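You operate a simulated robot arm through the tools that you are given. There is no shell and no other tool. Be economical: measure what you need, move in short steps, check, and stop when the job is done.

You are at the controls of a simulated two-armed robot. One attempt, no reset.

JOB
Pen the closed carton between the purple stops and label it Large.
Fine: slide the N31 stop out, slide the carton up to it, slide the N30 stop out; the label goes on the lid; the press block on the narrow table goes back. Set down upright: press block.

It is judged by the outcome, as a careful person would: the job done as asked, and still so three seconds after it is handed in. It fails if anything else is knocked over, pushed out of place, dropped, spilled or broken. Lids that push on must go on centred and level and be pressed home; caps that screw on are set level and turned clockwise until they are tight.

ROBOT AND FRAMES
Two 7-joint arms with fingered hands on one trunk, on a carriage that runs on a rail from [-66.2, -0.4] to [121.8, 0.7] (x, y) and turns from -4.294 to 1.501 rad about z. Base frame: it is fixed where the carriage stands at the start and does not move with it; the origin is on the floor, on the carriage's upright axis, x ahead of it, y to its left, z up. Units: cm, rad, N and s.
The left shoulder is at the start at [7, 18.8, 79.8], the right one opposite. With the tool pointing down near the work surface each hand reaches from about 10 to 82 cm from the robot's upright axis, wherever it stands, measured 20 degrees to its own side. Places, roughly: carton (30x20x9 cm) [30, -70, 60]; far purple stop [60, -40, 60]; labels [20, -40, 60]; near purple stop [30, -40, 60]. Payload 4 kg a hand.
Tool frame (each hand has its own): the origin (TCP) lies between the finger pads and is the grasp point; the fingertips stand 2.6 cm ahead of it; z points along the fingers, y is the line along which they close. The gripper opens to 13.2 cm. The gripper's body begins 7.3 cm behind the TCP. The gripper is a hand of 4 fingers: y runs from the thumb to the fingers, the wrist lies at [0, 0, -22.4] in the tool frame, and closing takes about 1.5 s.
Orientation is that of the tool frame in the base frame, as a unit quaternion [x, y, z, w]. With the fingers straight down and closing along the base's y, the tool's x points along the base's -x, its y along +y and its z along -z.

CONTROLS
- The arms move only by the tool play_rows. It takes "left_targets", "right_targets" or both (then of equal length, played together; a hand with none holds still); each is a list that holds one entry, the list of rows, each a list of 6 numbers: the turn, a rotation vector about the base's x, y, z in rad, then the shift along the base's x, y, z in cm. In form: [[[ax, ay, az, dx, dy, dz], ...]]. A call has 1 to 8 rows; each row is the pose to reach, as a shift and turn from the pose commanded when the call began. "left_hand" and "right_hand" are, for a hand that has rows, the gripper command, from -1 (fully open) to 1 (shut), values between in proportion, set as the call begins (left out, the last holds). Each row takes 0.2 s and may step no farther than 5 cm and 0.15 rad from the row before; otherwise, or with a gripper value out of range, the whole call is refused. A pose out of reach is approached as far as the arm can. The call stops where the force on the tool passes 90 N (or 10 N more than at its start, if that is more) or the arm is blocked; 0.2 s more then pass. Each finger travels about 7.2 cm/s and halts on what it meets, pressing with about 22 N; the grip force reading is that of the motor and also rises with nothing between the fingers. The clock runs only during rows and for 0.2 s after the last one: add rows that repeat a pose to give the fingers time. The reply holds the time, the measured pose of the TCP, the force on the tool along the base axes, the opening and the grip force, in the units named above and with some noise, with the torque about the TCP (base axes, N m) and any sound that the robot's microphone picked up.
- Cameras (640 x 400 px; columns grow to the right, rows downward): "scene" is now at [12.73, -4.67, 103.05]; the picture's right is [-0.52, -0.85, 0.00], its down [-0.46, 0.28, -0.84] and it looks along [0.72, -0.44, -0.54] (base axes); focal length 214 px, centre (320, 200). "left" rides on the left gripper at [-7.3, 0.6, -9.4] in its tool frame; the picture's right is [-0.08, -1.00, 0.00], its down [0.79, -0.06, -0.62] and it looks along [0.61, -0.05, 0.79] (tool axes); focal length 230 px, centre (320, 200). "right" rides on the right gripper at [7.3, 0.6, -9.4] in its tool frame; the picture's right is [-0.08, 1.00, 0.00], its down [-0.79, -0.06, -0.62] and it looks along [-0.61, -0.05, 0.79] (tool axes); focal length 230 px, centre (320, 200). There is no depth. A picture from a camera that has moved, and an enlarged one, comes with that camera's place and axes in the base frame and with its lens.
- grab_frame(camera): a new picture of that camera. The clock stands still meanwhile.
- lift_body(by): slides the trunk up (or, below 0, down) by that many cm; the arms and the scene camera ride with it, the base frame stays. It gives what a move gives, with no picture.
- steer(legs): drives the robot by 1 to 6 legs, each [ahead, left, turn to the left] in cm, cm and rad, along the robot's own axes; the way and the turn of a leg run together, so that a leg with both is an arc; at most 150 cm and 3.142 rad a leg. The arms and the cameras ride along, it lands a little off, and it stops where it bumps. It keeps to its track: a leg is cut to what the track allows. It gives what a move gives.
- finger_targets(finger1, finger2, finger3, thumb_bend, hand): sets how far each is bent, from 0 (flat) to 100 (curled in); at 30 the hand is open as for a grip, at 70 the pads meet at the TCP. One left out holds its place. A second passes; each finger stops where it meets its share of the squeeze, and holds until it gets a number again. A gripper value or a shape takes the hand back. It gives what a move gives, with no picture; readings hold the bend of each and the force on the fingers (four entries, about 0 where the hand has none), thumb and palm.
- set_grasp(shape, hand): the hand has 4 fingers and takes this shape, open, in about a second: jaw (thumb against the fingers, like two jaws); tri (thumb and two fingers); tip (a fingertip pinch); poke (one finger out to press); point (the index stretched); flat (the hand flat); cup (the hand cupped); fist (a fist). The gripper value then closes the fingers along that shape, each until it touches; the sizes above hold for jaw. It gives what a move gives, with no picture.
- aim_head(pan, tilt): turns the head with the scene camera to pan (to the left, within 1.501 rad either way) and tilt (down, from -0.506 to 1.204), counted from straight ahead of the robot. It gives what a move gives.
- close_up(camera, box): a new picture of the part [left, top, right, bottom] of that camera's present view, enlarged. The clock stands still meanwhile.
- finish_job(): hands the job in; it is judged then, once.

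Work in short steps. Places have to be worked out from the pictures, the camera data and where the tool is seen: move nearer, look again, correct. Check each grasp and each placing, and mend what went wrong. You have 120 turns and 100 pictures in all, those below and enlarged ones among them. Open the grippers and draw the arms clear of the work before you hand the job in, unless the task says otherwise; then end with one line.

The tools are called after "Request:" as a command line: name --argument value ..., lists and objects as JSON in quotes. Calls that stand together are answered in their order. play_rows: Moves the arms, as the interface text tells. Its arguments: {"type":"object","properties":{"left_targets":{"type":"array","items":{"type":"array","items":{"type":"array","items":{"type":"number"}}}},"left_hand":{"type":"number"},"right_targets":{"type":"array","items":{"type":"array","items":{"type":"array","items":{"type":"number"}}}},"right_hand":{"type":"number"}},"required":[]} The other tools are called the same way: lift_body (by) slides the trunk up or down; set_grasp (shape, hand) gives the hand a shape; finger_targets (finger1, finger2, finger3, thumb_bend, hand) moves the fingers one by one; steer (legs) drives the base; aim_head (pan, tilt) turns the head that bears the scene camera; grab_frame (camera) takes a picture; close_up (camera, box) takes an enlarged picture of a part of a camera's view; finish_job () hands the job in.

At the start:

```text
time: 0.0
left_position: [48.09, -5.99, 96.22]
left_tcp_rot: [0.0, 1.0, 0.001, 0.0]
left_force: [0.3, -0.9, 0.4]
left_moment: [-0.01, 0.03, 0.02]
left_width: 13.17
left_gripper_force: 0.0
left_shape: jaw
left_bend: [30.0, 30.0, 30.0, 30.0]
left_finger forces: [0.0, 0.0, 0.0, 0.1, 0.1, 0.1]
right_position: [45.69, -48.95, 89.96]
right_tcp_rot: [-0.001, 1.0, 0.0, 0.0]
right_force: [-0.7, 0.5, 0.1]
right_moment: [0.01, -0.03, 0.0]
right_width: 13.19
right_gripper_force: 0.0
right_shape: jaw
right_bend: [30.0, 30.0, 30.0, 30.0]
right_finger forces: [0.1, 0.0, 0.0, 0.0, 0.0, 0.1]
trunk travel left (down, up): [-27.5, 66.5]
robot x, y, heading: [-0.11, -0.17, 0.003]
head pan, tilt: [-0.552, 0.569]
```

scene: 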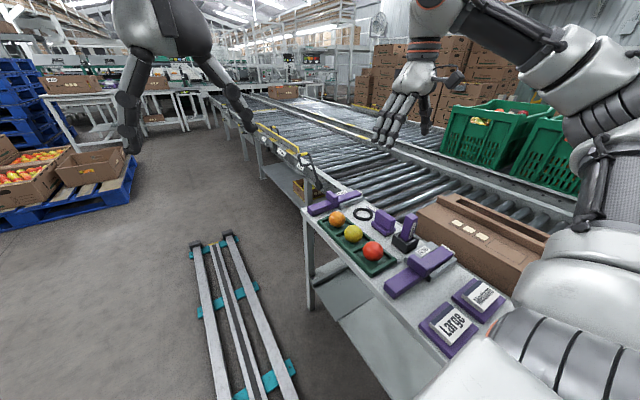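
right: 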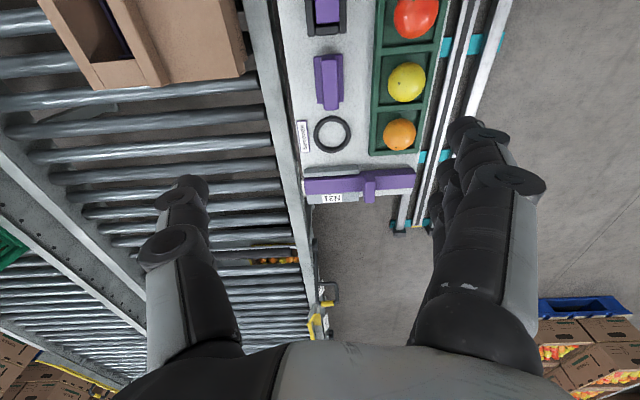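
left: 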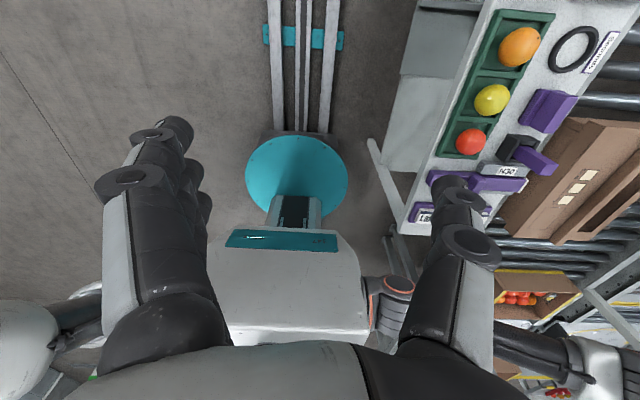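

The narrow table runs along the conveyor with two purple stops, a carton, labels and what look like press blocks. I take enlarged views to read the details.

Request:
close_up --camera "scene" --box '[290, 170, 450, 270]'

Request:
close_up --camera "scene" --box '[380, 180, 560, 360]'

Request:
close_up --camera "right" --box '[200, 0, 440, 220]'

```text
4.00 times, centred on (370, 220) of scene
camera zoom: at [12.73, -4.67, 103.05], right [-0.52, -0.85, 0.0], down [-0.46, 0.28, -0.84], along [0.72, -0.44, -0.54], focal length 858 px, centre (120, 120)
```

zoom: 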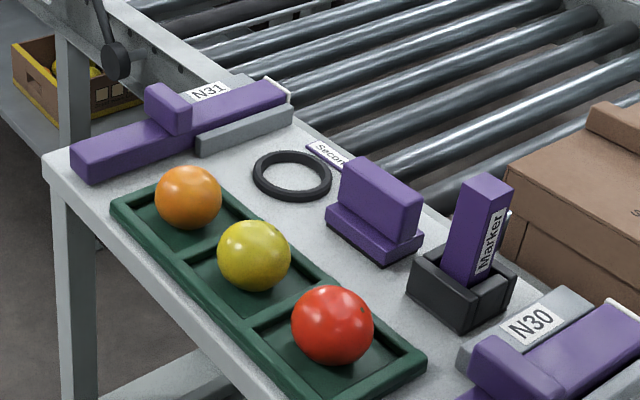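

```text
2.22 times, centred on (470, 270) of scene
camera zoom: at [12.73, -4.67, 103.05], right [-0.52, -0.85, 0.0], down [-0.46, 0.28, -0.84], along [0.72, -0.44, -0.54], focal length 477 px, centre (-13, 44)
```

zoom: 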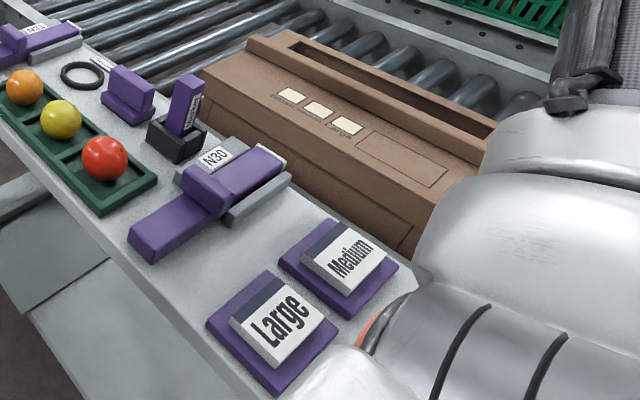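

```text
1.82 times, centred on (320, 110) of right
camera zoom: at [38.49, -48.4, 99.32], right [0.08, 1.0, 0.0], down [0.79, -0.06, 0.62], along [0.61, -0.05, -0.79], focal length 418 px, centre (320, 364)
```

zoom: 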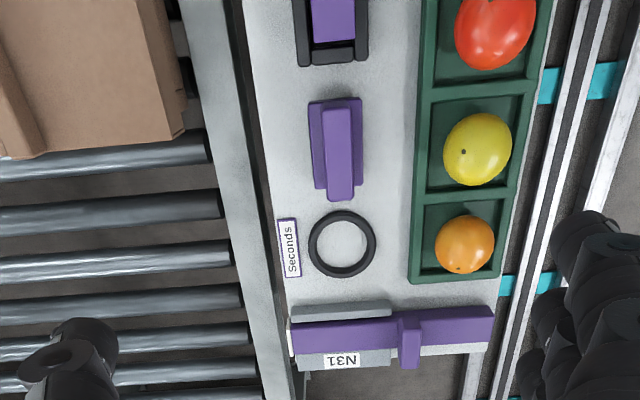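

The carton is on the rollers, the T-shaped purple piece looks like the press block, and the label sits on a purple backing. I move the right hand back over the labels and carton for a closer view.

Request:
play_rows --right_targets '[[[0, 0, 0, -5, 0, 0], [0, 0, 0, -10, 0, 0], [0, 0, 0, -15, 0, 0], [0, 0, 0, -20, 0, 0], [0, 0, 0, -25, -2, 0], [0, 0, 0, -29, -4, 0]]]'

Request:
grab_frame --camera "right"

Request:
grab_frame --camera "scene"

```text
refused: row 5 steps farther than a row can; nothing moved
```

```text
93 pictures are left
camera right: at [38.49, -48.4, 99.32], right [0.08, 1.0, 0.0], down [0.79, -0.06, 0.62], along [0.61, -0.05, -0.79], focal length 230 px, centre (320, 200)
```

right: 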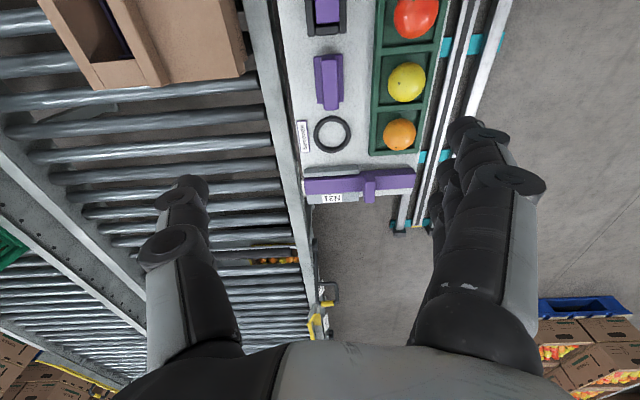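

```text
92 pictures are left
camera scene: at [12.73, -4.67, 103.05], right [-0.52, -0.85, 0.0], down [-0.46, 0.28, -0.84], along [0.72, -0.44, -0.54], focal length 214 px, centre (320, 200)
```

scene: 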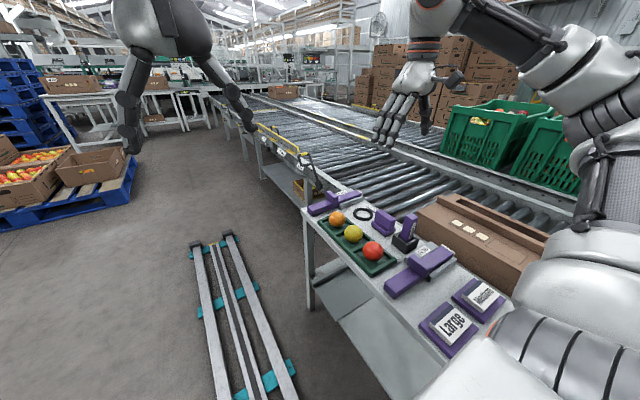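

The move was refused because the diagonal step was too long. I repeat it with shorter steps.

Request:
play_rows --right_targets '[[[0, 0, 0, -4.9, 0, 0], [0, 0, 0, -9.8, 0, 0], [0, 0, 0, -14.7, 0, 0], [0, 0, 0, -19, -1, 0], [0, 0, 0, -23, -2, 0], [0, 0, 0, -27, -3, 0]]]'

Request:
grab_frame --camera "right"

```text
time: 1.4
left_position: [47.95, -6.05, 96.35]
left_tcp_rot: [0.0, 1.0, 0.0, 0.0]
left_force: [-0.1, 0.1, 0.2]
left_moment: [-0.02, -0.02, 0.02]
left_width: 13.18
left_gripper_force: 0.1
left_shape: jaw
left_bend: [30.0, 30.0, 30.0, 30.0]
left_finger forces: [0.1, 0.0, 0.0, 0.0, 0.0, 0.0]
right_position: [26.91, -37.21, 84.98]
right_tcp_rot: [0.001, 1.0, 0.0, -0.001]
right_force: [-0.2, -0.5, 0.4]
right_moment: [-0.01, -0.03, 0.06]
right_width: 13.19
right_gripper_force: 0.0
right_shape: jaw
right_bend: [30.0, 30.0, 30.0, 30.0]
right_finger forces: [0.0, 0.0, 0.0, 0.1, 0.0, 0.0]
right hand out of reach, approached as far as the arm can: row 2, 3, 4, 5, 6
trunk travel left (down, up): [-27.5, 66.5]
robot x, y, heading: [0.01, 0.13, 0.001]
head pan, tilt: [-0.552, 0.569]
```

```text
91 pictures are left
camera right: at [19.58, -36.55, 94.3], right [0.08, 1.0, 0.0], down [0.78, -0.06, 0.62], along [0.62, -0.05, -0.79], focal length 230 px, centre (320, 200)
```

right: 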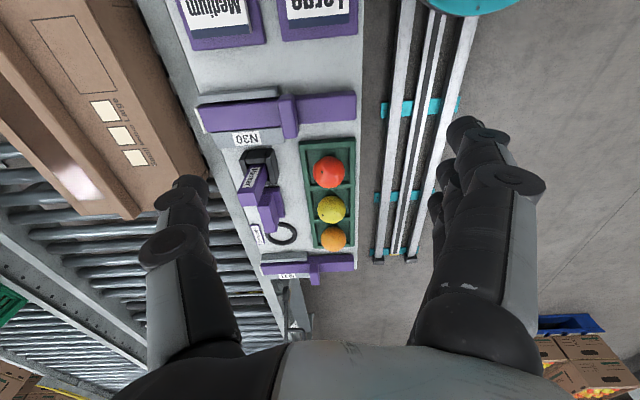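

The right arm's reach is poor facing this way. I turn to face the conveyor and slide along the rail to x≈35.

Request:
steer --legs '[[0, 0, -1.57], [0, 35, 0]]'

Request:
aim_head --pan 0 --tilt 0.75

Request:
grab_frame --camera "scene"

Request:
grab_frame --camera "right"

Request:
grab_frame --camera "left"

```text
time: 3.3
left_position: [43.07, -24.23, 95.94]
left_tcp_rot: [0.192, 0.981, 0.001, -0.003]
left_force: [0.2, -0.8, -0.7]
left_moment: [0.01, -0.01, 0.01]
left_width: 13.19
left_gripper_force: 0.0
left_shape: jaw
left_bend: [30.0, 30.0, 30.0, 30.0]
left_finger forces: [0.0, 0.1, 0.1, 0.1, 0.0, 0.0]
right_position: [11.81, -45.07, 84.49]
right_tcp_rot: [0.194, 0.981, 0.004, -0.007]
right_force: [-0.7, -0.2, 0.1]
right_moment: [0.0, -0.02, 0.02]
right_width: 13.19
right_gripper_force: 0.1
right_shape: jaw
right_bend: [30.0, 30.0, 30.0, 30.0]
right_finger forces: [0.0, 0.1, 0.0, 0.1, 0.1, 0.0]
trunk travel left (down, up): [-27.5, 66.5]
robot x, y, heading: [0.21, 0.24, -0.388]
head pan, tilt: [-0.552, 0.569]
stopped in leg 1: the robot was blocked; the commanded pose is now the measured one
```

```text
time: 4.3
left_position: [43.16, -24.42, 95.6]
left_tcp_rot: [0.194, 0.981, 0.002, -0.005]
left_force: [-0.2, -0.5, -0.7]
left_moment: [0.01, -0.02, 0.02]
left_width: 13.2
left_gripper_force: 0.0
left_shape: jaw
left_bend: [30.0, 30.0, 30.0, 30.0]
left_finger forces: [0.0, 0.0, 0.1, 0.0, 0.0, 0.1]
right_position: [11.87, -45.14, 84.26]
right_tcp_rot: [0.193, 0.981, 0.003, -0.008]
right_force: [-0.5, 0.3, -0.2]
right_moment: [0.02, 0.0, 0.0]
right_width: 13.18
right_gripper_force: 0.1
right_shape: jaw
right_bend: [30.0, 30.0, 30.0, 30.0]
right_finger forces: [0.1, 0.0, 0.0, 0.0, 0.0, 0.1]
trunk travel left (down, up): [-27.5, 66.5]
robot x, y, heading: [0.28, 0.07, -0.396]
head pan, tilt: [0.0, 0.75]
```

```text
90 pictures are left
camera scene: at [13.54, -5.71, 101.3], right [-0.38, -0.92, 0.0], down [-0.64, 0.27, -0.72], along [0.67, -0.27, -0.69], focal length 214 px, centre (320, 200)
```

scene: 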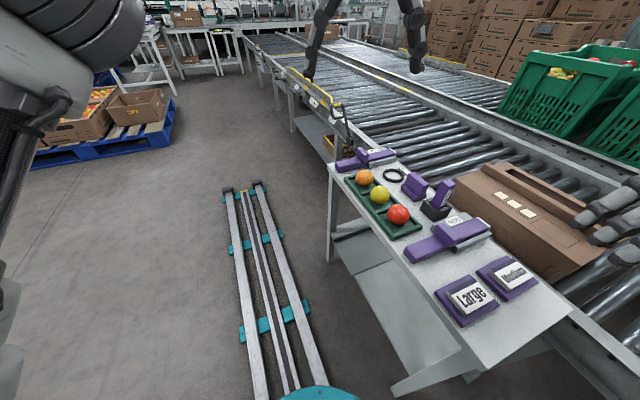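

```text
89 pictures are left
camera right: at [5.45, -41.96, 93.86], right [0.45, 0.89, 0.0], down [0.71, -0.36, 0.6], along [0.54, -0.27, -0.8], focal length 230 px, centre (320, 200)
```

right: 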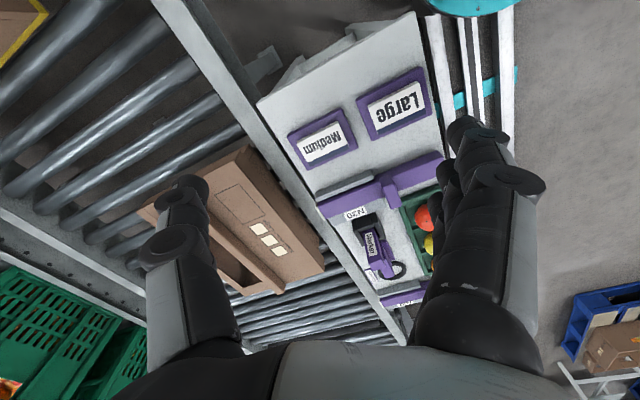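

```text
88 pictures are left
camera left: at [50.17, -26.74, 105.05], right [-0.31, -0.95, 0.0], down [-0.74, 0.24, 0.62], along [-0.59, 0.19, -0.78], focal length 230 px, centre (320, 200)
```

left: 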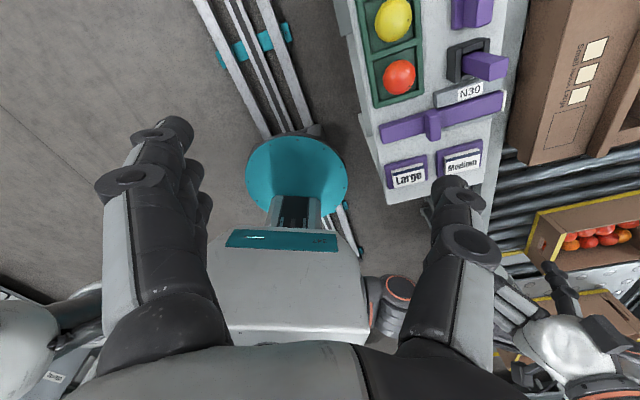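

The turn was blocked at −0.39 rad, probably the right elbow meeting something behind. I look to the right side.

Request:
aim_head --pan -1.45 --tilt 0.7

Request:
grab_frame --camera "scene"

```text
time: 5.8
left_position: [43.2, -24.45, 95.83]
left_tcp_rot: [0.193, 0.981, 0.001, -0.004]
left_force: [0.1, 0.8, 0.2]
left_moment: [-0.01, -0.01, 0.01]
left_width: 13.18
left_gripper_force: 0.1
left_shape: jaw
left_bend: [30.0, 30.0, 30.0, 30.0]
left_finger forces: [0.1, 0.0, 0.0, 0.0, 0.0, 0.1]
right_position: [11.76, -45.23, 84.33]
right_tcp_rot: [0.193, 0.981, 0.003, -0.009]
right_force: [-0.4, 0.1, -0.4]
right_moment: [0.01, -0.01, -0.01]
right_width: 13.22
right_gripper_force: 0.0
right_shape: jaw
right_bend: [30.0, 30.0, 30.0, 30.0]
right_finger forces: [0.0, 0.1, 0.0, 0.1, 0.0, 0.0]
trunk travel left (down, up): [-27.5, 66.5]
robot x, y, heading: [0.15, 0.06, -0.39]
head pan, tilt: [-1.45, 0.7]
```

```text
87 pictures are left
camera scene: at [3.61, -10.75, 101.8], right [-0.96, 0.27, 0.01], down [0.16, 0.63, -0.76], along [-0.21, -0.73, -0.65], focal length 214 px, centre (320, 200)
```

scene: 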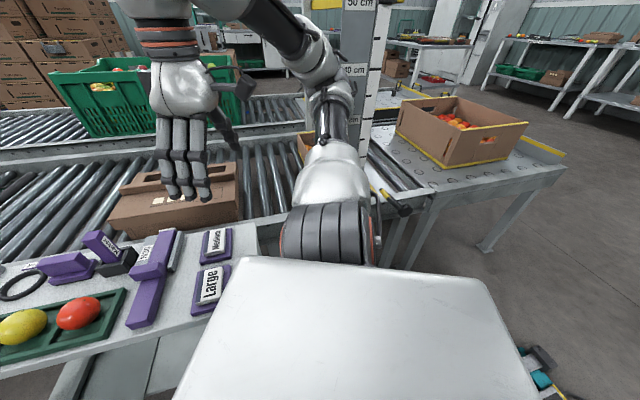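

A measuring post beside the right elbow blocked the turn. I turn back, drive ahead to x≈60 away from it, and turn there.

Request:
steer --legs '[[0, 0, 0.39], [65, 0, 0], [0, 0, -1.57]]'

Request:
aim_head --pan -0.5 --tilt 0.8

Request:
grab_frame --camera "scene"

Request:
grab_frame --camera "right"

```text
time: 14.5
left_position: [54.65, -47.19, 96.43]
left_tcp_rot: [0.726, 0.688, -0.001, -0.001]
left_force: [0.1, -0.8, 0.3]
left_moment: [-0.02, -0.01, 0.02]
left_width: 13.19
left_gripper_force: 0.1
left_shape: jaw
left_bend: [30.0, 30.0, 30.0, 30.0]
left_finger forces: [0.1, 0.0, 0.1, 0.0, 0.0, 0.0]
right_position: [24.85, -24.62, 84.89]
right_tcp_rot: [0.726, 0.688, 0.002, -0.003]
right_force: [0.7, -0.3, 0.2]
right_moment: [-0.02, 0.02, 0.02]
right_width: 13.16
right_gripper_force: 0.1
right_shape: jaw
right_bend: [30.0, 30.0, 30.0, 30.0]
right_finger forces: [0.1, 0.0, 0.0, 0.0, 0.0, 0.0]
trunk travel left (down, up): [-27.5, 66.5]
robot x, y, heading: [63.06, 0.28, -1.629]
head pan, tilt: [-1.45, 0.7]
```

```text
time: 15.7
left_position: [54.55, -47.28, 96.44]
left_tcp_rot: [0.726, 0.688, -0.001, 0.0]
left_force: [-1.3, -0.5, -0.1]
left_moment: [0.0, -0.01, 0.01]
left_width: 13.21
left_gripper_force: 0.0
left_shape: jaw
left_bend: [30.0, 30.0, 30.0, 30.0]
left_finger forces: [0.1, 0.1, 0.0, 0.0, 0.0, 0.0]
right_position: [24.77, -24.55, 84.74]
right_tcp_rot: [0.726, 0.688, 0.004, -0.002]
right_force: [0.8, 0.2, -1.1]
right_moment: [-0.01, 0.02, 0.0]
right_width: 13.17
right_gripper_force: 0.2
right_shape: jaw
right_bend: [30.0, 30.0, 30.0, 30.0]
right_finger forces: [0.1, 0.0, 0.1, 0.0, 0.0, 0.0]
trunk travel left (down, up): [-27.5, 66.5]
robot x, y, heading: [63.47, 0.3, -1.626]
head pan, tilt: [-0.499, 0.799]
```

```text
86 pictures are left
camera scene: at [58.87, -11.49, 101.08], right [-0.85, 0.53, 0.0], down [0.38, 0.61, -0.7], along [-0.37, -0.59, -0.72], focal length 214 px, centre (320, 200)
```

scene: 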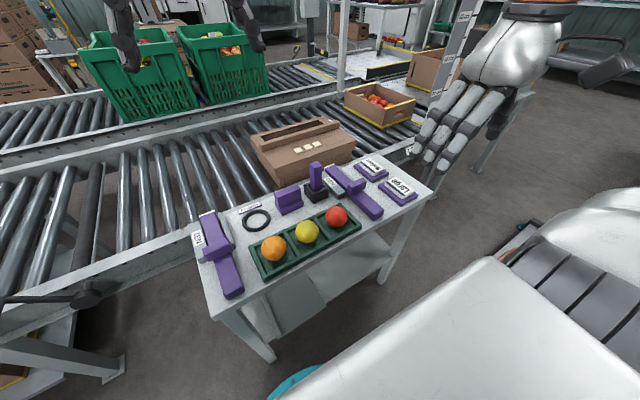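

```text
85 pictures are left
camera right: at [25.72, -17.4, 94.24], right [0.99, -0.13, 0.0], down [-0.1, -0.78, 0.61], along [-0.08, -0.61, -0.79], focal length 230 px, centre (320, 200)
```

right: 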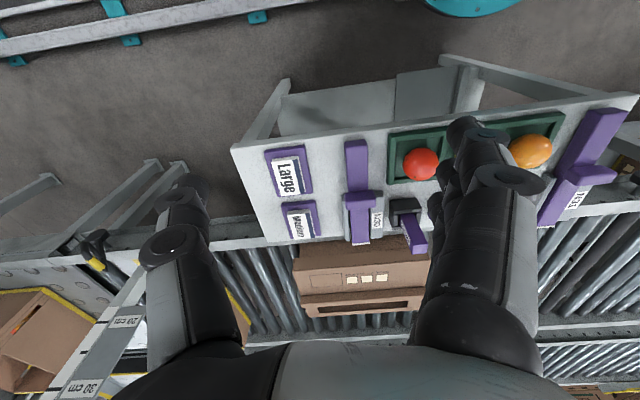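

I am now facing the conveyor at x≈63. N31 is judged at x≈64 with its bar from y≈-33 to -54 and handle near y≈-45. I look with the left camera and enlarge N31.

Request:
grab_frame --camera "left"

Request:
close_up --camera "scene" --box '[170, 170, 290, 320]'

Request:
close_up --camera "scene" --box '[240, 110, 430, 230]'

```text
84 pictures are left
camera left: at [54.75, -54.53, 105.74], right [-1.0, -0.02, 0.0], down [-0.02, 0.79, 0.61], along [-0.01, 0.61, -0.79], focal length 230 px, centre (320, 200)
```

left: 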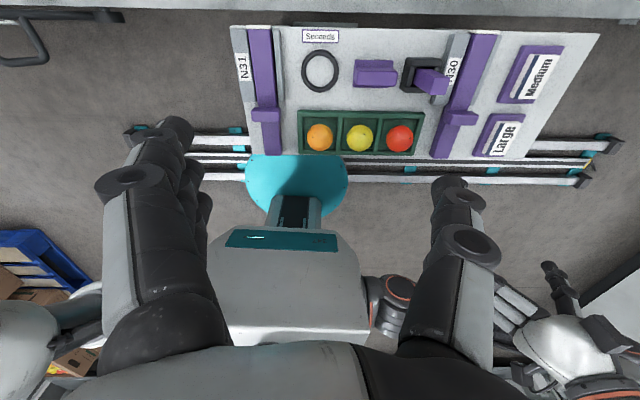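

```text
2.67 times, centred on (230, 245) of scene
camera zoom: at [58.87, -11.49, 101.08], right [-0.85, 0.53, 0.0], down [0.38, 0.61, -0.7], along [-0.37, -0.59, -0.72], focal length 572 px, centre (560, 80)
```

zoom: 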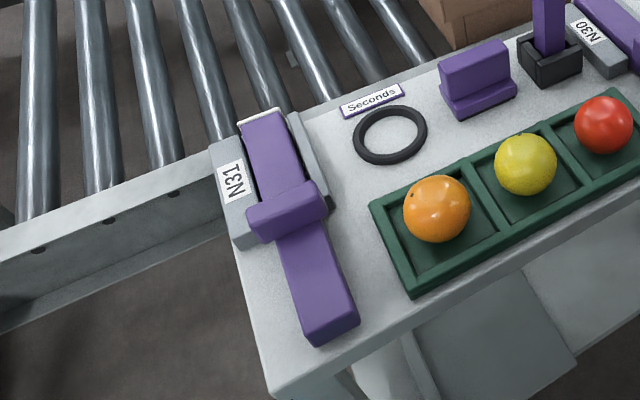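

```text
3.33 times, centred on (335, 170) of scene
camera zoom: at [58.87, -11.49, 101.08], right [-0.85, 0.53, 0.0], down [0.38, 0.61, -0.7], along [-0.37, -0.59, -0.72], focal length 715 px, centre (270, 300)
```

zoom: 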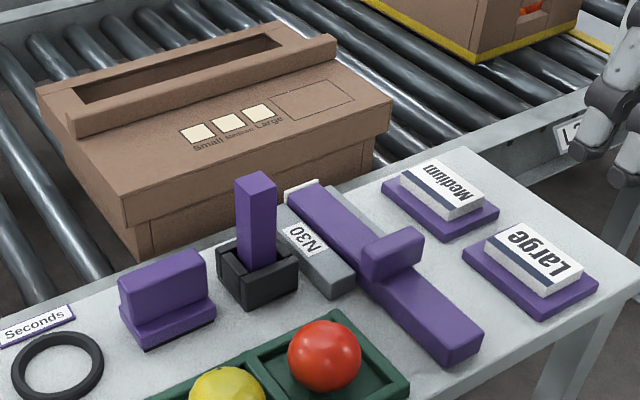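

Triangulated N31 handle centre: about [64, -41.3, 64]. I close the left hand and bring it above the bar behind the handle.

Request:
play_rows --left_targets '[[[0, 0, 0, 2.4, 3.8, 0], [0, 0, 0, 4.8, 7.6, 0], [0, 0, 0, 7.2, 11.4, 0], [0, 0, 0, 9.4, 15, 0], [0, 0, 0, 9.4, 15, -4.9], [0, 0, 0, 9.4, 15, -9.8], [0, 0, 0, 9.4, 15, -14.7], [0, 0, 0, 9.4, 15, -19]]]' --left_hand 1

Request:
aim_head --pan 0 --tilt 0.9

Request:
grab_frame --camera "scene"

Request:
grab_frame --camera "left"

```text
time: 17.5
left_position: [63.94, -32.07, 77.23]
left_tcp_rot: [0.726, 0.688, -0.002, 0.001]
left_force: [0.0, 0.1, -0.2]
left_moment: [0.03, 0.01, 0.01]
left_width: 0.01
left_gripper_force: 21.5
left_shape: jaw
left_bend: [67.0, 59.0, 67.0, 65.0]
left_finger forces: [0.1, 0.0, 0.0, 0.0, 0.0, 0.1]
right_position: [24.78, -24.61, 84.76]
right_tcp_rot: [0.725, 0.688, 0.003, -0.002]
right_force: [0.5, -0.8, -0.5]
right_moment: [-0.03, 0.02, -0.03]
right_width: 13.2
right_gripper_force: 0.0
right_shape: jaw
right_bend: [30.0, 30.0, 30.0, 30.0]
right_finger forces: [0.0, 0.1, 0.0, 0.1, 0.1, 0.0]
trunk travel left (down, up): [-27.5, 66.5]
robot x, y, heading: [63.42, 0.12, -1.628]
head pan, tilt: [-0.499, 0.799]
```

```text
time: 18.5
left_position: [63.88, -32.01, 77.35]
left_tcp_rot: [0.726, 0.688, -0.001, 0.0]
left_force: [-0.9, -0.3, -0.4]
left_moment: [-0.02, 0.02, -0.02]
left_width: 0.01
left_gripper_force: 22.5
left_shape: jaw
left_bend: [67.0, 59.0, 67.0, 65.0]
left_finger forces: [0.0, 0.1, 0.1, 0.0, 0.0, 0.0]
right_position: [24.75, -24.6, 84.74]
right_tcp_rot: [0.726, 0.688, 0.003, -0.002]
right_force: [-0.1, -0.5, 0.2]
right_moment: [-0.01, 0.0, 0.01]
right_width: 13.21
right_gripper_force: 0.0
right_shape: jaw
right_bend: [30.0, 30.0, 30.0, 30.0]
right_finger forces: [0.0, 0.1, 0.0, 0.0, 0.0, 0.0]
trunk travel left (down, up): [-27.5, 66.5]
robot x, y, heading: [63.0, 0.33, -1.626]
head pan, tilt: [0.0, 0.901]
```

```text
81 pictures are left
camera scene: at [62.7, -12.17, 100.29], right [-1.0, 0.06, 0.0], down [0.04, 0.78, -0.62], along [-0.03, -0.62, -0.78], focal length 214 px, centre (320, 200)
```

scene: 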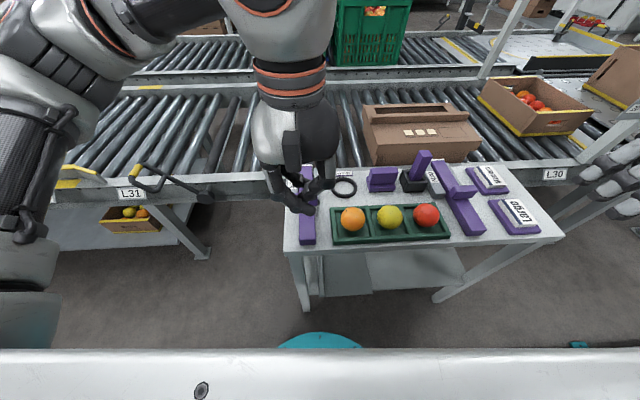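

```text
80 pictures are left
camera left: at [64.05, -39.26, 86.7], right [-1.0, -0.02, 0.0], down [-0.02, 0.79, 0.61], along [-0.01, 0.61, -0.79], focal length 230 px, centre (320, 200)
```

left: 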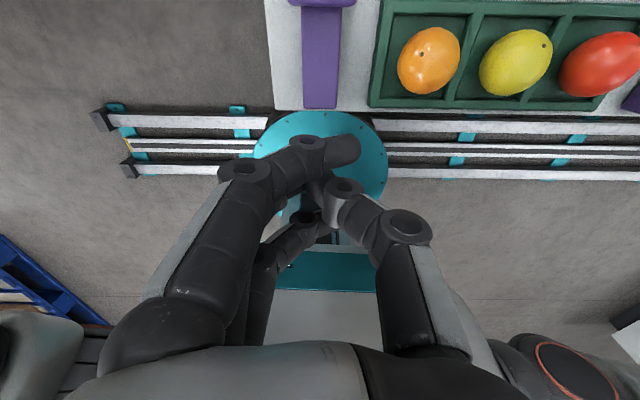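

The hand hovers over the bar's outer end; the handle's outer face is at y≈-40.5. I lower so the tips are just above the bar.

Request:
play_rows --left_targets '[[[0, 0, 0, 0, 0, -4], [0, 0, 0, 0, 0, -8], [0, 0, 0, 0, 0, -11.3]]]'

Request:
close_up --camera "left" --box '[200, 0, 440, 250]'

Request:
close_up --camera "scene" --box '[230, 140, 370, 260]'

```text
time: 19.3
left_position: [63.63, -32.33, 66.07]
left_tcp_rot: [0.726, 0.687, -0.001, 0.0]
left_force: [0.6, 0.1, 0.0]
left_moment: [0.05, 0.0, 0.01]
left_width: 0.03
left_gripper_force: 22.0
left_shape: jaw
left_bend: [67.0, 59.0, 67.0, 65.0]
left_finger forces: [0.0, 0.0, 0.0, 0.1, 0.0, 0.0]
right_position: [24.83, -24.68, 84.86]
right_tcp_rot: [0.726, 0.688, 0.003, -0.002]
right_force: [0.9, -0.1, 0.1]
right_moment: [0.0, -0.02, 0.02]
right_width: 13.18
right_gripper_force: 0.0
right_shape: jaw
right_bend: [30.0, 30.0, 30.0, 30.0]
right_finger forces: [0.0, 0.0, 0.0, 0.1, 0.0, 0.0]
trunk travel left (down, up): [-27.5, 66.5]
robot x, y, heading: [63.05, 0.35, -1.625]
head pan, tilt: [0.0, 0.901]
```

```text
1.60 times, centred on (320, 125) of left
camera zoom: at [63.83, -39.64, 75.46], right [-1.0, -0.02, 0.0], down [-0.02, 0.79, 0.61], along [-0.01, 0.61, -0.79], focal length 368 px, centre (320, 320)
```

zoom: 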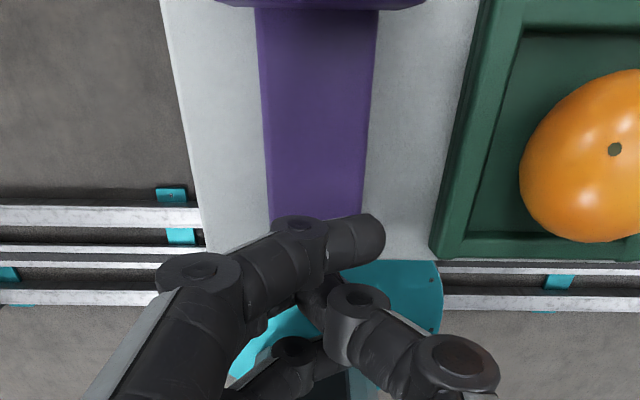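

```text
3.33 times, centred on (300, 200) of scene
camera zoom: at [62.72, -12.18, 100.29], right [-1.0, 0.06, 0.0], down [0.04, 0.78, -0.62], along [-0.03, -0.62, -0.78], focal length 715 px, centre (387, 200)
```

zoom: 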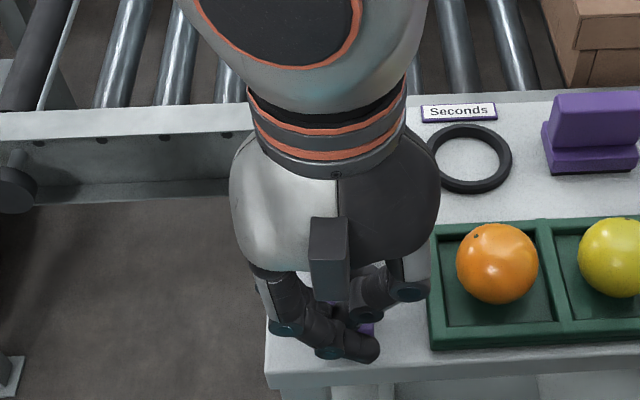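

Fingers sit just over the bar. I push toward -y slowly and watch the force.

Request:
play_rows --left_targets '[[[0, 0, 0, 0, -2, 0], [0, 0, 0, 0, -4, 0], [0, 0, 0, 0, -5, 0], [0, 0, 0, 0, -6, 0], [0, 0, 0, 0, -7, 0], [0, 0, 0, 0, -8, 0]]]'

Request:
close_up --camera "left" --box '[200, 0, 440, 250]'

```text
time: 20.7
left_position: [63.96, -40.12, 66.13]
left_tcp_rot: [0.726, 0.688, -0.001, 0.0]
left_force: [0.5, 1.3, 0.3]
left_moment: [-0.03, 0.03, 0.03]
left_width: 0.0
left_gripper_force: 21.8
left_shape: jaw
left_bend: [67.0, 59.0, 67.0, 65.0]
left_finger forces: [1.4, 0.0, 0.0, 0.0, 0.0, 0.0]
right_position: [24.74, -24.51, 84.83]
right_tcp_rot: [0.726, 0.688, 0.003, -0.003]
right_force: [-0.6, 0.3, -0.6]
right_moment: [0.0, 0.0, -0.01]
right_width: 13.22
right_gripper_force: 0.0
right_shape: jaw
right_bend: [30.0, 30.0, 30.0, 30.0]
right_finger forces: [0.0, 0.0, 0.0, 0.0, 0.0, 0.0]
trunk travel left (down, up): [-27.5, 66.5]
robot x, y, heading: [63.22, 0.51, -1.628]
head pan, tilt: [0.0, 0.901]
```

```text
1.60 times, centred on (320, 125) of left
camera zoom: at [63.97, -47.48, 75.49], right [-1.0, -0.02, 0.0], down [-0.02, 0.79, 0.61], along [-0.02, 0.61, -0.79], focal length 368 px, centre (320, 320)
```

zoom: 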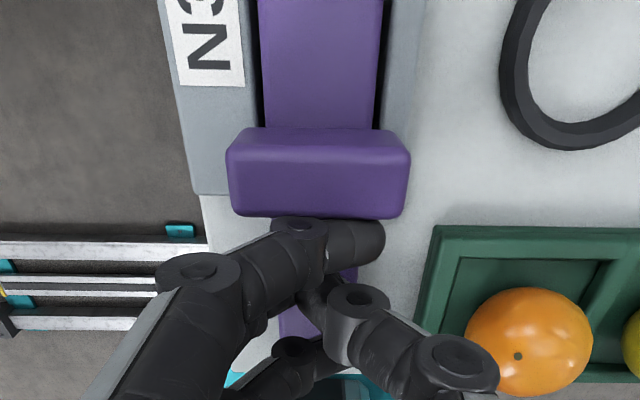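

Contact is made with about 1.4 N. I keep pushing.

Request:
play_rows --left_targets '[[[0, 0, 0, 0, -1.2, 0], [0, 0, 0, 0, -2.4, 0], [0, 0, 0, 0, -3.6, 0], [0, 0, 0, 0, -4.8, 0], [0, 0, 0, 0, -6, 0]]]'

Request:
grab_frame --camera "left"

Request:
grab_frame --camera "scene"

```text
time: 21.9
left_position: [64.15, -46.17, 66.05]
left_tcp_rot: [0.726, 0.688, -0.001, 0.001]
left_force: [-0.4, 0.8, 0.8]
left_moment: [0.0, 0.0, -0.03]
left_width: 0.0
left_gripper_force: 22.6
left_shape: jaw
left_bend: [68.0, 59.0, 67.0, 65.0]
left_finger forces: [0.6, 0.0, 0.1, 0.0, 0.1, 0.0]
right_position: [24.84, -24.56, 84.77]
right_tcp_rot: [0.726, 0.688, 0.002, -0.002]
right_force: [0.2, -0.1, 0.2]
right_moment: [-0.01, -0.01, 0.01]
right_width: 13.18
right_gripper_force: 0.0
right_shape: jaw
right_bend: [30.0, 30.0, 30.0, 30.0]
right_finger forces: [0.1, 0.0, 0.1, 0.0, 0.0, 0.1]
trunk travel left (down, up): [-27.5, 66.5]
robot x, y, heading: [63.04, 0.35, -1.624]
head pan, tilt: [0.0, 0.901]
```

```text
76 pictures are left
camera left: at [64.31, -53.48, 75.43], right [-1.0, -0.02, 0.0], down [-0.02, 0.79, 0.61], along [-0.02, 0.61, -0.79], focal length 230 px, centre (320, 200)
```

left: 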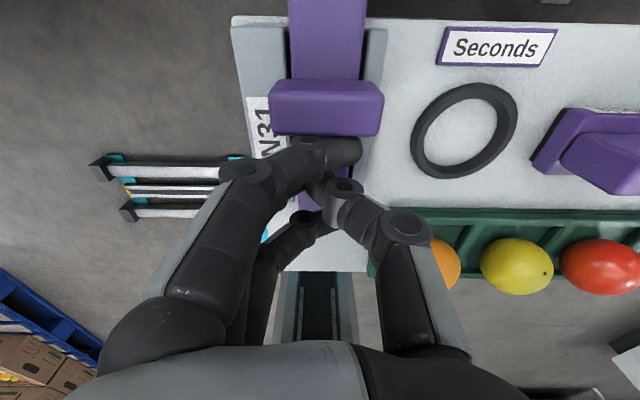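

```text
75 pictures are left
camera scene: at [62.71, -12.18, 100.29], right [-1.0, 0.06, 0.0], down [0.04, 0.78, -0.62], along [-0.03, -0.62, -0.78], focal length 214 px, centre (320, 200)
```

scene: 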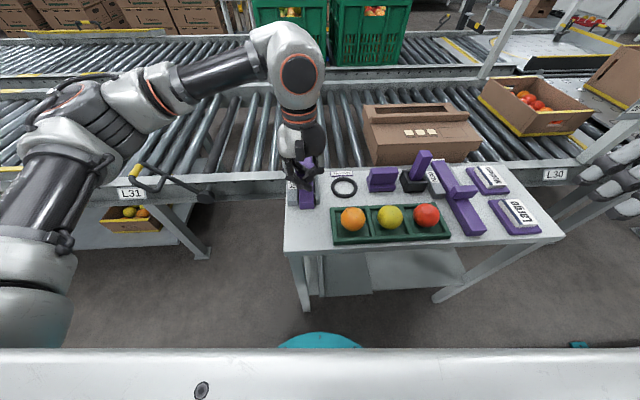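

It slides smoothly. I continue pushing until it reaches its end.

Request:
play_rows --left_targets '[[[0, 0, 0, 0, -0.8, 0], [0, 0, 0, 0, -1.6, 0], [0, 0, 0, 0, -2.4, 0], [0, 0, 0, 0, -3.2, 0], [0, 0, 0, 0, -4, 0]]]'

Request:
grab_frame --camera "left"

```text
time: 23.1
left_position: [63.96, -50.22, 66.17]
left_tcp_rot: [0.727, 0.687, -0.001, 0.0]
left_force: [1.4, 1.2, 0.2]
left_moment: [0.01, -0.01, 0.01]
left_width: 0.03
left_gripper_force: 21.6
left_shape: jaw
left_bend: [67.0, 59.0, 67.0, 65.0]
left_finger forces: [1.5, 0.0, 0.1, 0.1, 0.0, 0.0]
right_position: [24.62, -24.69, 84.83]
right_tcp_rot: [0.725, 0.688, 0.002, -0.003]
right_force: [0.3, 1.3, 0.2]
right_moment: [-0.03, -0.01, 0.0]
right_width: 13.18
right_gripper_force: 0.0
right_shape: jaw
right_bend: [30.0, 30.0, 30.0, 30.0]
right_finger forces: [0.0, 0.1, 0.0, 0.0, 0.0, 0.0]
trunk travel left (down, up): [-27.5, 66.5]
robot x, y, heading: [63.47, 0.45, -1.625]
head pan, tilt: [0.0, 0.901]
```

```text
74 pictures are left
camera left: at [64.02, -57.44, 75.52], right [-1.0, -0.02, 0.0], down [-0.02, 0.79, 0.61], along [-0.01, 0.61, -0.79], focal length 230 px, centre (320, 200)
```

left: 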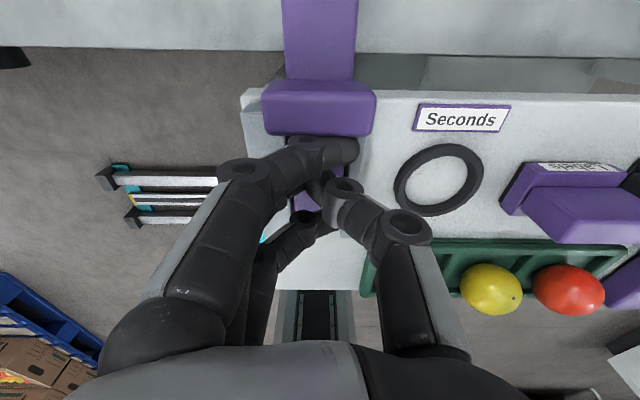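

The handle is now near the table's inner edge with only about 1.2 N of drag. I push in finer steps to find its end of travel.

Request:
play_rows --left_targets '[[[0, 0, 0, 0, -0.5, 0], [0, 0, 0, 0, -1, 0], [0, 0, 0, 0, -1.5, 0], [0, 0, 0, 0, -2, 0], [0, 0, 0, 0, -2.5, 0], [0, 0, 0, 0, -3, 0]]]'

Request:
grab_frame --camera "left"

Request:
grab_frame --camera "scene"

```text
time: 24.5
left_position: [63.93, -53.2, 65.96]
left_tcp_rot: [0.727, 0.687, 0.0, 0.001]
left_force: [0.9, 1.1, 0.0]
left_moment: [-0.01, -0.01, 0.03]
left_width: 0.01
left_gripper_force: 22.1
left_shape: jaw
left_bend: [68.0, 59.0, 67.0, 65.0]
left_finger forces: [1.9, 0.0, 0.0, 0.0, 0.0, 0.1]
right_position: [24.7, -24.58, 84.93]
right_tcp_rot: [0.726, 0.688, 0.002, -0.002]
right_force: [0.4, 0.9, -1.2]
right_moment: [0.02, 0.01, 0.01]
right_width: 13.2
right_gripper_force: 0.0
right_shape: jaw
right_bend: [30.0, 30.0, 30.0, 30.0]
right_finger forces: [0.0, 0.1, 0.0, 0.0, 0.0, 0.1]
trunk travel left (down, up): [-27.5, 66.5]
robot x, y, heading: [63.2, 0.29, -1.622]
head pan, tilt: [0.0, 0.901]
```

```text
73 pictures are left
camera left: at [64.01, -60.46, 75.4], right [-1.0, -0.02, 0.0], down [-0.02, 0.79, 0.61], along [-0.01, 0.61, -0.79], focal length 230 px, centre (320, 200)
```

left: 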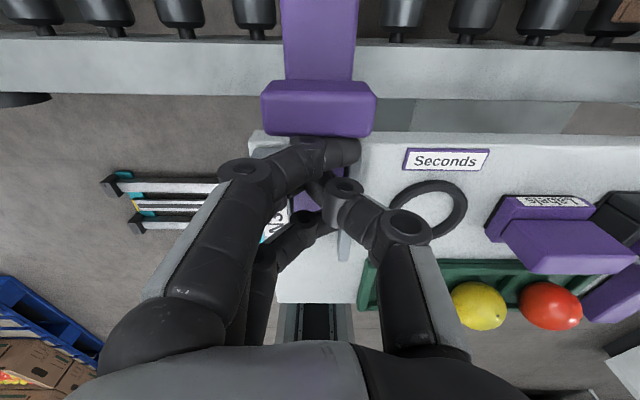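

```text
72 pictures are left
camera scene: at [62.7, -12.16, 100.29], right [-1.0, 0.06, 0.0], down [0.04, 0.78, -0.62], along [-0.03, -0.62, -0.78], focal length 214 px, centre (320, 200)
```

scene: 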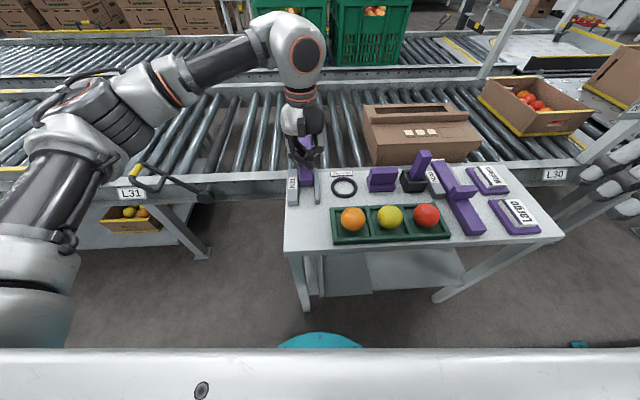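

The stop now reaches out over the rollers, still with little drag. I enlarge the view to judge how far it is out.

Request:
close_up --camera "scene" --box '[260, 80, 400, 220]'

```text
2.86 times, centred on (330, 150) of scene
camera zoom: at [62.7, -12.16, 100.29], right [-1.0, 0.06, 0.0], down [0.04, 0.78, -0.62], along [-0.03, -0.62, -0.78], focal length 613 px, centre (291, 343)
```

zoom: 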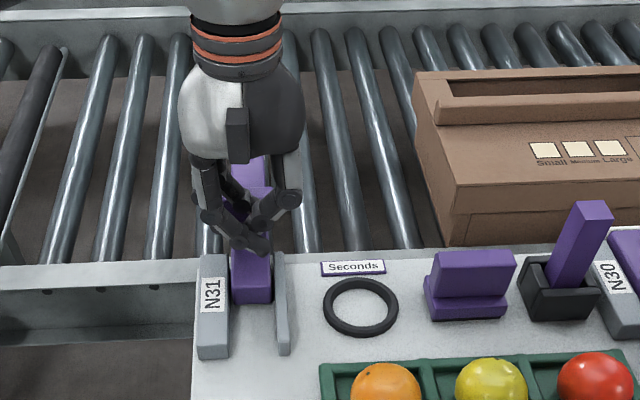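

The bar is out by about 15 cm with 7 cm left in its guide. I push a little more to see whether it has an end stop.

Request:
play_rows --left_targets '[[[0, 0, 0, 0, -0.3, 0], [0, 0, 0, 0, -0.6, 0], [0, 0, 0, 0, -0.9, 0], [0, 0, 0, 0, -1.2, 0], [0, 0, 0, 0, -1.5, 0]]]'

```text
time: 25.7
left_position: [63.91, -54.39, 66.26]
left_tcp_rot: [0.727, 0.687, -0.001, 0.001]
left_force: [2.6, 30.2, 10.4]
left_moment: [0.05, -0.12, -0.06]
left_width: 0.0
left_gripper_force: 22.7
left_shape: jaw
left_bend: [68.0, 59.0, 67.0, 65.0]
left_finger forces: [34.4, 0.0, 0.1, 0.0, 0.1, 0.0]
right_position: [24.72, -24.37, 84.89]
right_tcp_rot: [0.725, 0.688, 0.001, -0.002]
right_force: [0.6, -0.1, 0.4]
right_moment: [-0.02, -0.01, -0.01]
right_width: 13.18
right_gripper_force: 0.1
right_shape: jaw
right_bend: [30.0, 30.0, 30.0, 30.0]
right_finger forces: [0.0, 0.0, 0.1, 0.0, 0.0, 0.0]
trunk travel left (down, up): [-27.5, 66.5]
robot x, y, heading: [63.33, 0.67, -1.628]
head pan, tilt: [0.0, 0.901]
```

It reached a hard stop (30 N), so N31 is fully out. I back off, raise the left hand, and drive about 18 cm to the right for the carton.

Request:
play_rows --left_targets '[[[0, 0, 0, 0, 1.5, 0], [0, 0, 0, 0, 3, 1], [0, 0, 0, 0, 3, 5.5], [0, 0, 0, 0, 3, 10], [0, 0, 0, 0, 3, 14.5], [0, 0, 0, 0, 3, 19], [0, 0, 0, 0, 7, 22], [0, 0, 0, 0, 11, 24]]]'

Request:
steer --legs '[[0, -19, 0.05]]'

Request:
aim_head --pan -0.3 --tilt 0.8

Request:
grab_frame --camera "scene"

Request:
grab_frame --camera "right"

```text
time: 27.5
left_position: [63.81, -44.14, 90.11]
left_tcp_rot: [0.725, 0.688, -0.002, 0.002]
left_force: [-0.2, -0.1, -0.5]
left_moment: [-0.01, 0.03, 0.01]
left_width: 0.0
left_gripper_force: 21.7
left_shape: jaw
left_bend: [67.0, 59.0, 67.0, 65.0]
left_finger forces: [0.0, 0.1, 0.1, 0.0, 0.1, 0.0]
right_position: [24.74, -24.42, 84.73]
right_tcp_rot: [0.726, 0.688, 0.002, -0.001]
right_force: [0.7, 0.2, 0.9]
right_moment: [-0.03, 0.02, 0.0]
right_width: 13.18
right_gripper_force: 0.1
right_shape: jaw
right_bend: [30.0, 30.0, 30.0, 30.0]
right_finger forces: [0.1, 0.1, 0.0, 0.0, 0.1, 0.0]
trunk travel left (down, up): [-27.5, 66.5]
robot x, y, heading: [63.42, 0.62, -1.622]
head pan, tilt: [0.0, 0.901]
```

```text
time: 29.0
left_position: [47.35, -44.37, 90.0]
left_tcp_rot: [0.707, 0.707, -0.001, 0.001]
left_force: [-0.4, -0.9, -0.4]
left_moment: [0.0, -0.01, -0.01]
left_width: 0.01
left_gripper_force: 21.7
left_shape: jaw
left_bend: [67.0, 59.0, 67.0, 65.0]
left_finger forces: [0.0, 0.0, 0.0, 0.0, 0.0, 0.0]
right_position: [7.21, -26.75, 84.79]
right_tcp_rot: [0.708, 0.706, 0.003, -0.002]
right_force: [-1.0, 0.2, 0.6]
right_moment: [-0.02, -0.05, -0.04]
right_width: 13.19
right_gripper_force: 0.0
right_shape: jaw
right_bend: [30.0, 30.0, 30.0, 30.0]
right_finger forces: [0.0, 0.0, 0.0, 0.0, 0.0, 0.0]
trunk travel left (down, up): [-27.5, 66.5]
robot x, y, heading: [44.81, 0.13, -1.575]
head pan, tilt: [0.0, 0.901]
```

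```text
time: 29.8
left_position: [47.46, -44.28, 90.01]
left_tcp_rot: [0.707, 0.707, -0.002, 0.0]
left_force: [0.3, 0.3, -0.2]
left_moment: [0.03, -0.04, -0.02]
left_width: 0.02
left_gripper_force: 22.1
left_shape: jaw
left_bend: [67.0, 59.0, 67.0, 65.0]
left_finger forces: [0.1, 0.1, 0.0, 0.0, 0.1, 0.0]
right_position: [7.41, -26.67, 84.71]
right_tcp_rot: [0.708, 0.706, 0.003, -0.002]
right_force: [0.5, -0.1, -0.3]
right_moment: [0.01, 0.0, 0.01]
right_width: 13.23
right_gripper_force: 0.1
right_shape: jaw
right_bend: [30.0, 30.0, 30.0, 30.0]
right_finger forces: [0.1, 0.0, 0.1, 0.0, 0.0, 0.0]
trunk travel left (down, up): [-27.5, 66.5]
robot x, y, heading: [44.66, 0.4, -1.572]
head pan, tilt: [-0.3, 0.799]
```

```text
70 pictures are left
camera scene: at [42.29, -12.45, 101.08], right [-0.95, 0.3, 0.0], down [0.21, 0.68, -0.7], along [-0.21, -0.67, -0.72], focal length 214 px, centre (320, 200)
```

scene: 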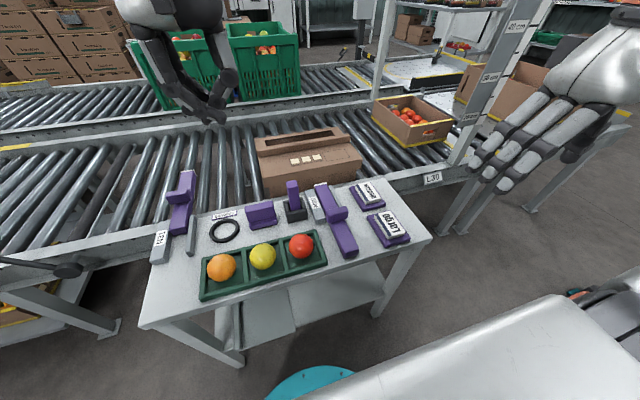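

```text
69 pictures are left
camera right: at [8.02, -19.49, 94.24], right [1.0, -0.08, 0.0], down [-0.06, -0.79, 0.61], along [-0.05, -0.61, -0.79], focal length 230 px, centre (320, 200)
```

right: 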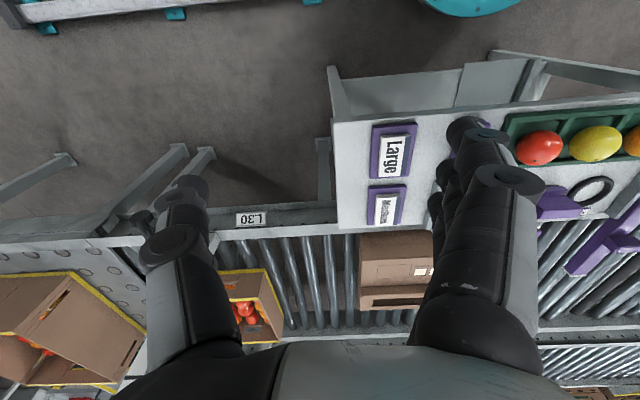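

N31 is out across the rollers. The carton spans roughly x 13–43.5, y -57.5 to -77.5, top z≈70. I close the right hand and carry it over toward the gap behind the carton, staying high and at x≈8.

Request:
play_rows --right_targets '[[[0, 0, 0, 0, -4.8, 0], [0, 0, 0, 0, -9.6, 0], [0, 0, 0, 0, -14.4, 0], [0, 0, 0, 0, -19.2, 0], [0, 0, 0, 0, -24, 0], [0, 0, 0, 0, -28.8, 0], [0, 0, 0, 0, -33.6, 0], [0, 0, 0, 0, -38.4, 0]]]' --right_hand 1

Request:
grab_frame --camera "scene"

Request:
grab_frame --camera "right"

```text
time: 31.6
left_position: [47.64, -44.25, 90.02]
left_tcp_rot: [0.707, 0.707, -0.001, 0.0]
left_force: [-0.9, 0.1, 0.9]
left_moment: [-0.02, 0.02, -0.04]
left_width: 0.01
left_gripper_force: 22.4
left_shape: jaw
left_bend: [67.0, 59.0, 67.0, 65.0]
left_finger forces: [0.1, 0.0, 0.1, 0.0, 0.0, 0.0]
right_position: [7.19, -64.94, 84.84]
right_tcp_rot: [0.707, 0.707, 0.003, -0.003]
right_force: [0.9, -0.2, -0.9]
right_moment: [-0.03, -0.03, -0.01]
right_width: 0.0
right_gripper_force: 22.3
right_shape: jaw
right_bend: [67.0, 59.0, 67.0, 65.0]
right_finger forces: [0.0, 0.0, 0.1, 0.1, 0.1, 0.0]
trunk travel left (down, up): [-27.5, 66.5]
robot x, y, heading: [44.51, 0.37, -1.574]
head pan, tilt: [-0.3, 0.799]
```

```text
68 pictures are left
camera scene: at [42.35, -12.5, 101.07], right [-0.95, 0.3, 0.0], down [0.21, 0.69, -0.7], along [-0.21, -0.67, -0.72], focal length 214 px, centre (320, 200)
```

scene: 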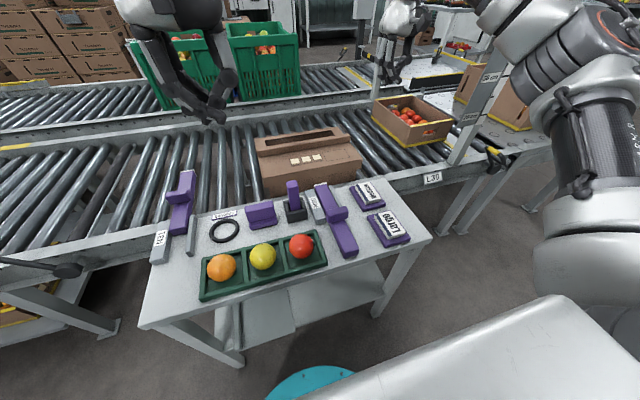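

```text
67 pictures are left
camera right: at [7.73, -57.74, 94.22], right [1.0, -0.08, 0.0], down [-0.06, -0.79, 0.61], along [-0.05, -0.61, -0.79], focal length 230 px, centre (320, 200)
```

right: 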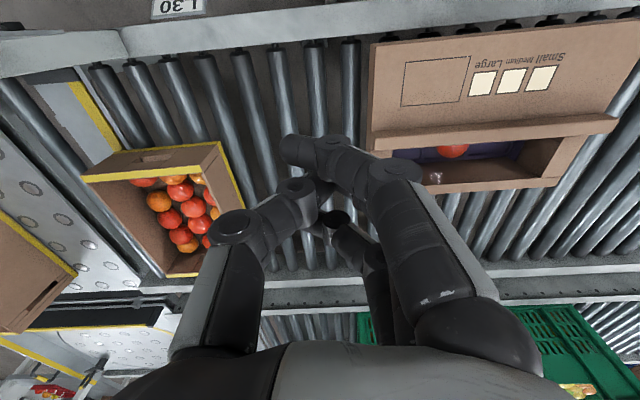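

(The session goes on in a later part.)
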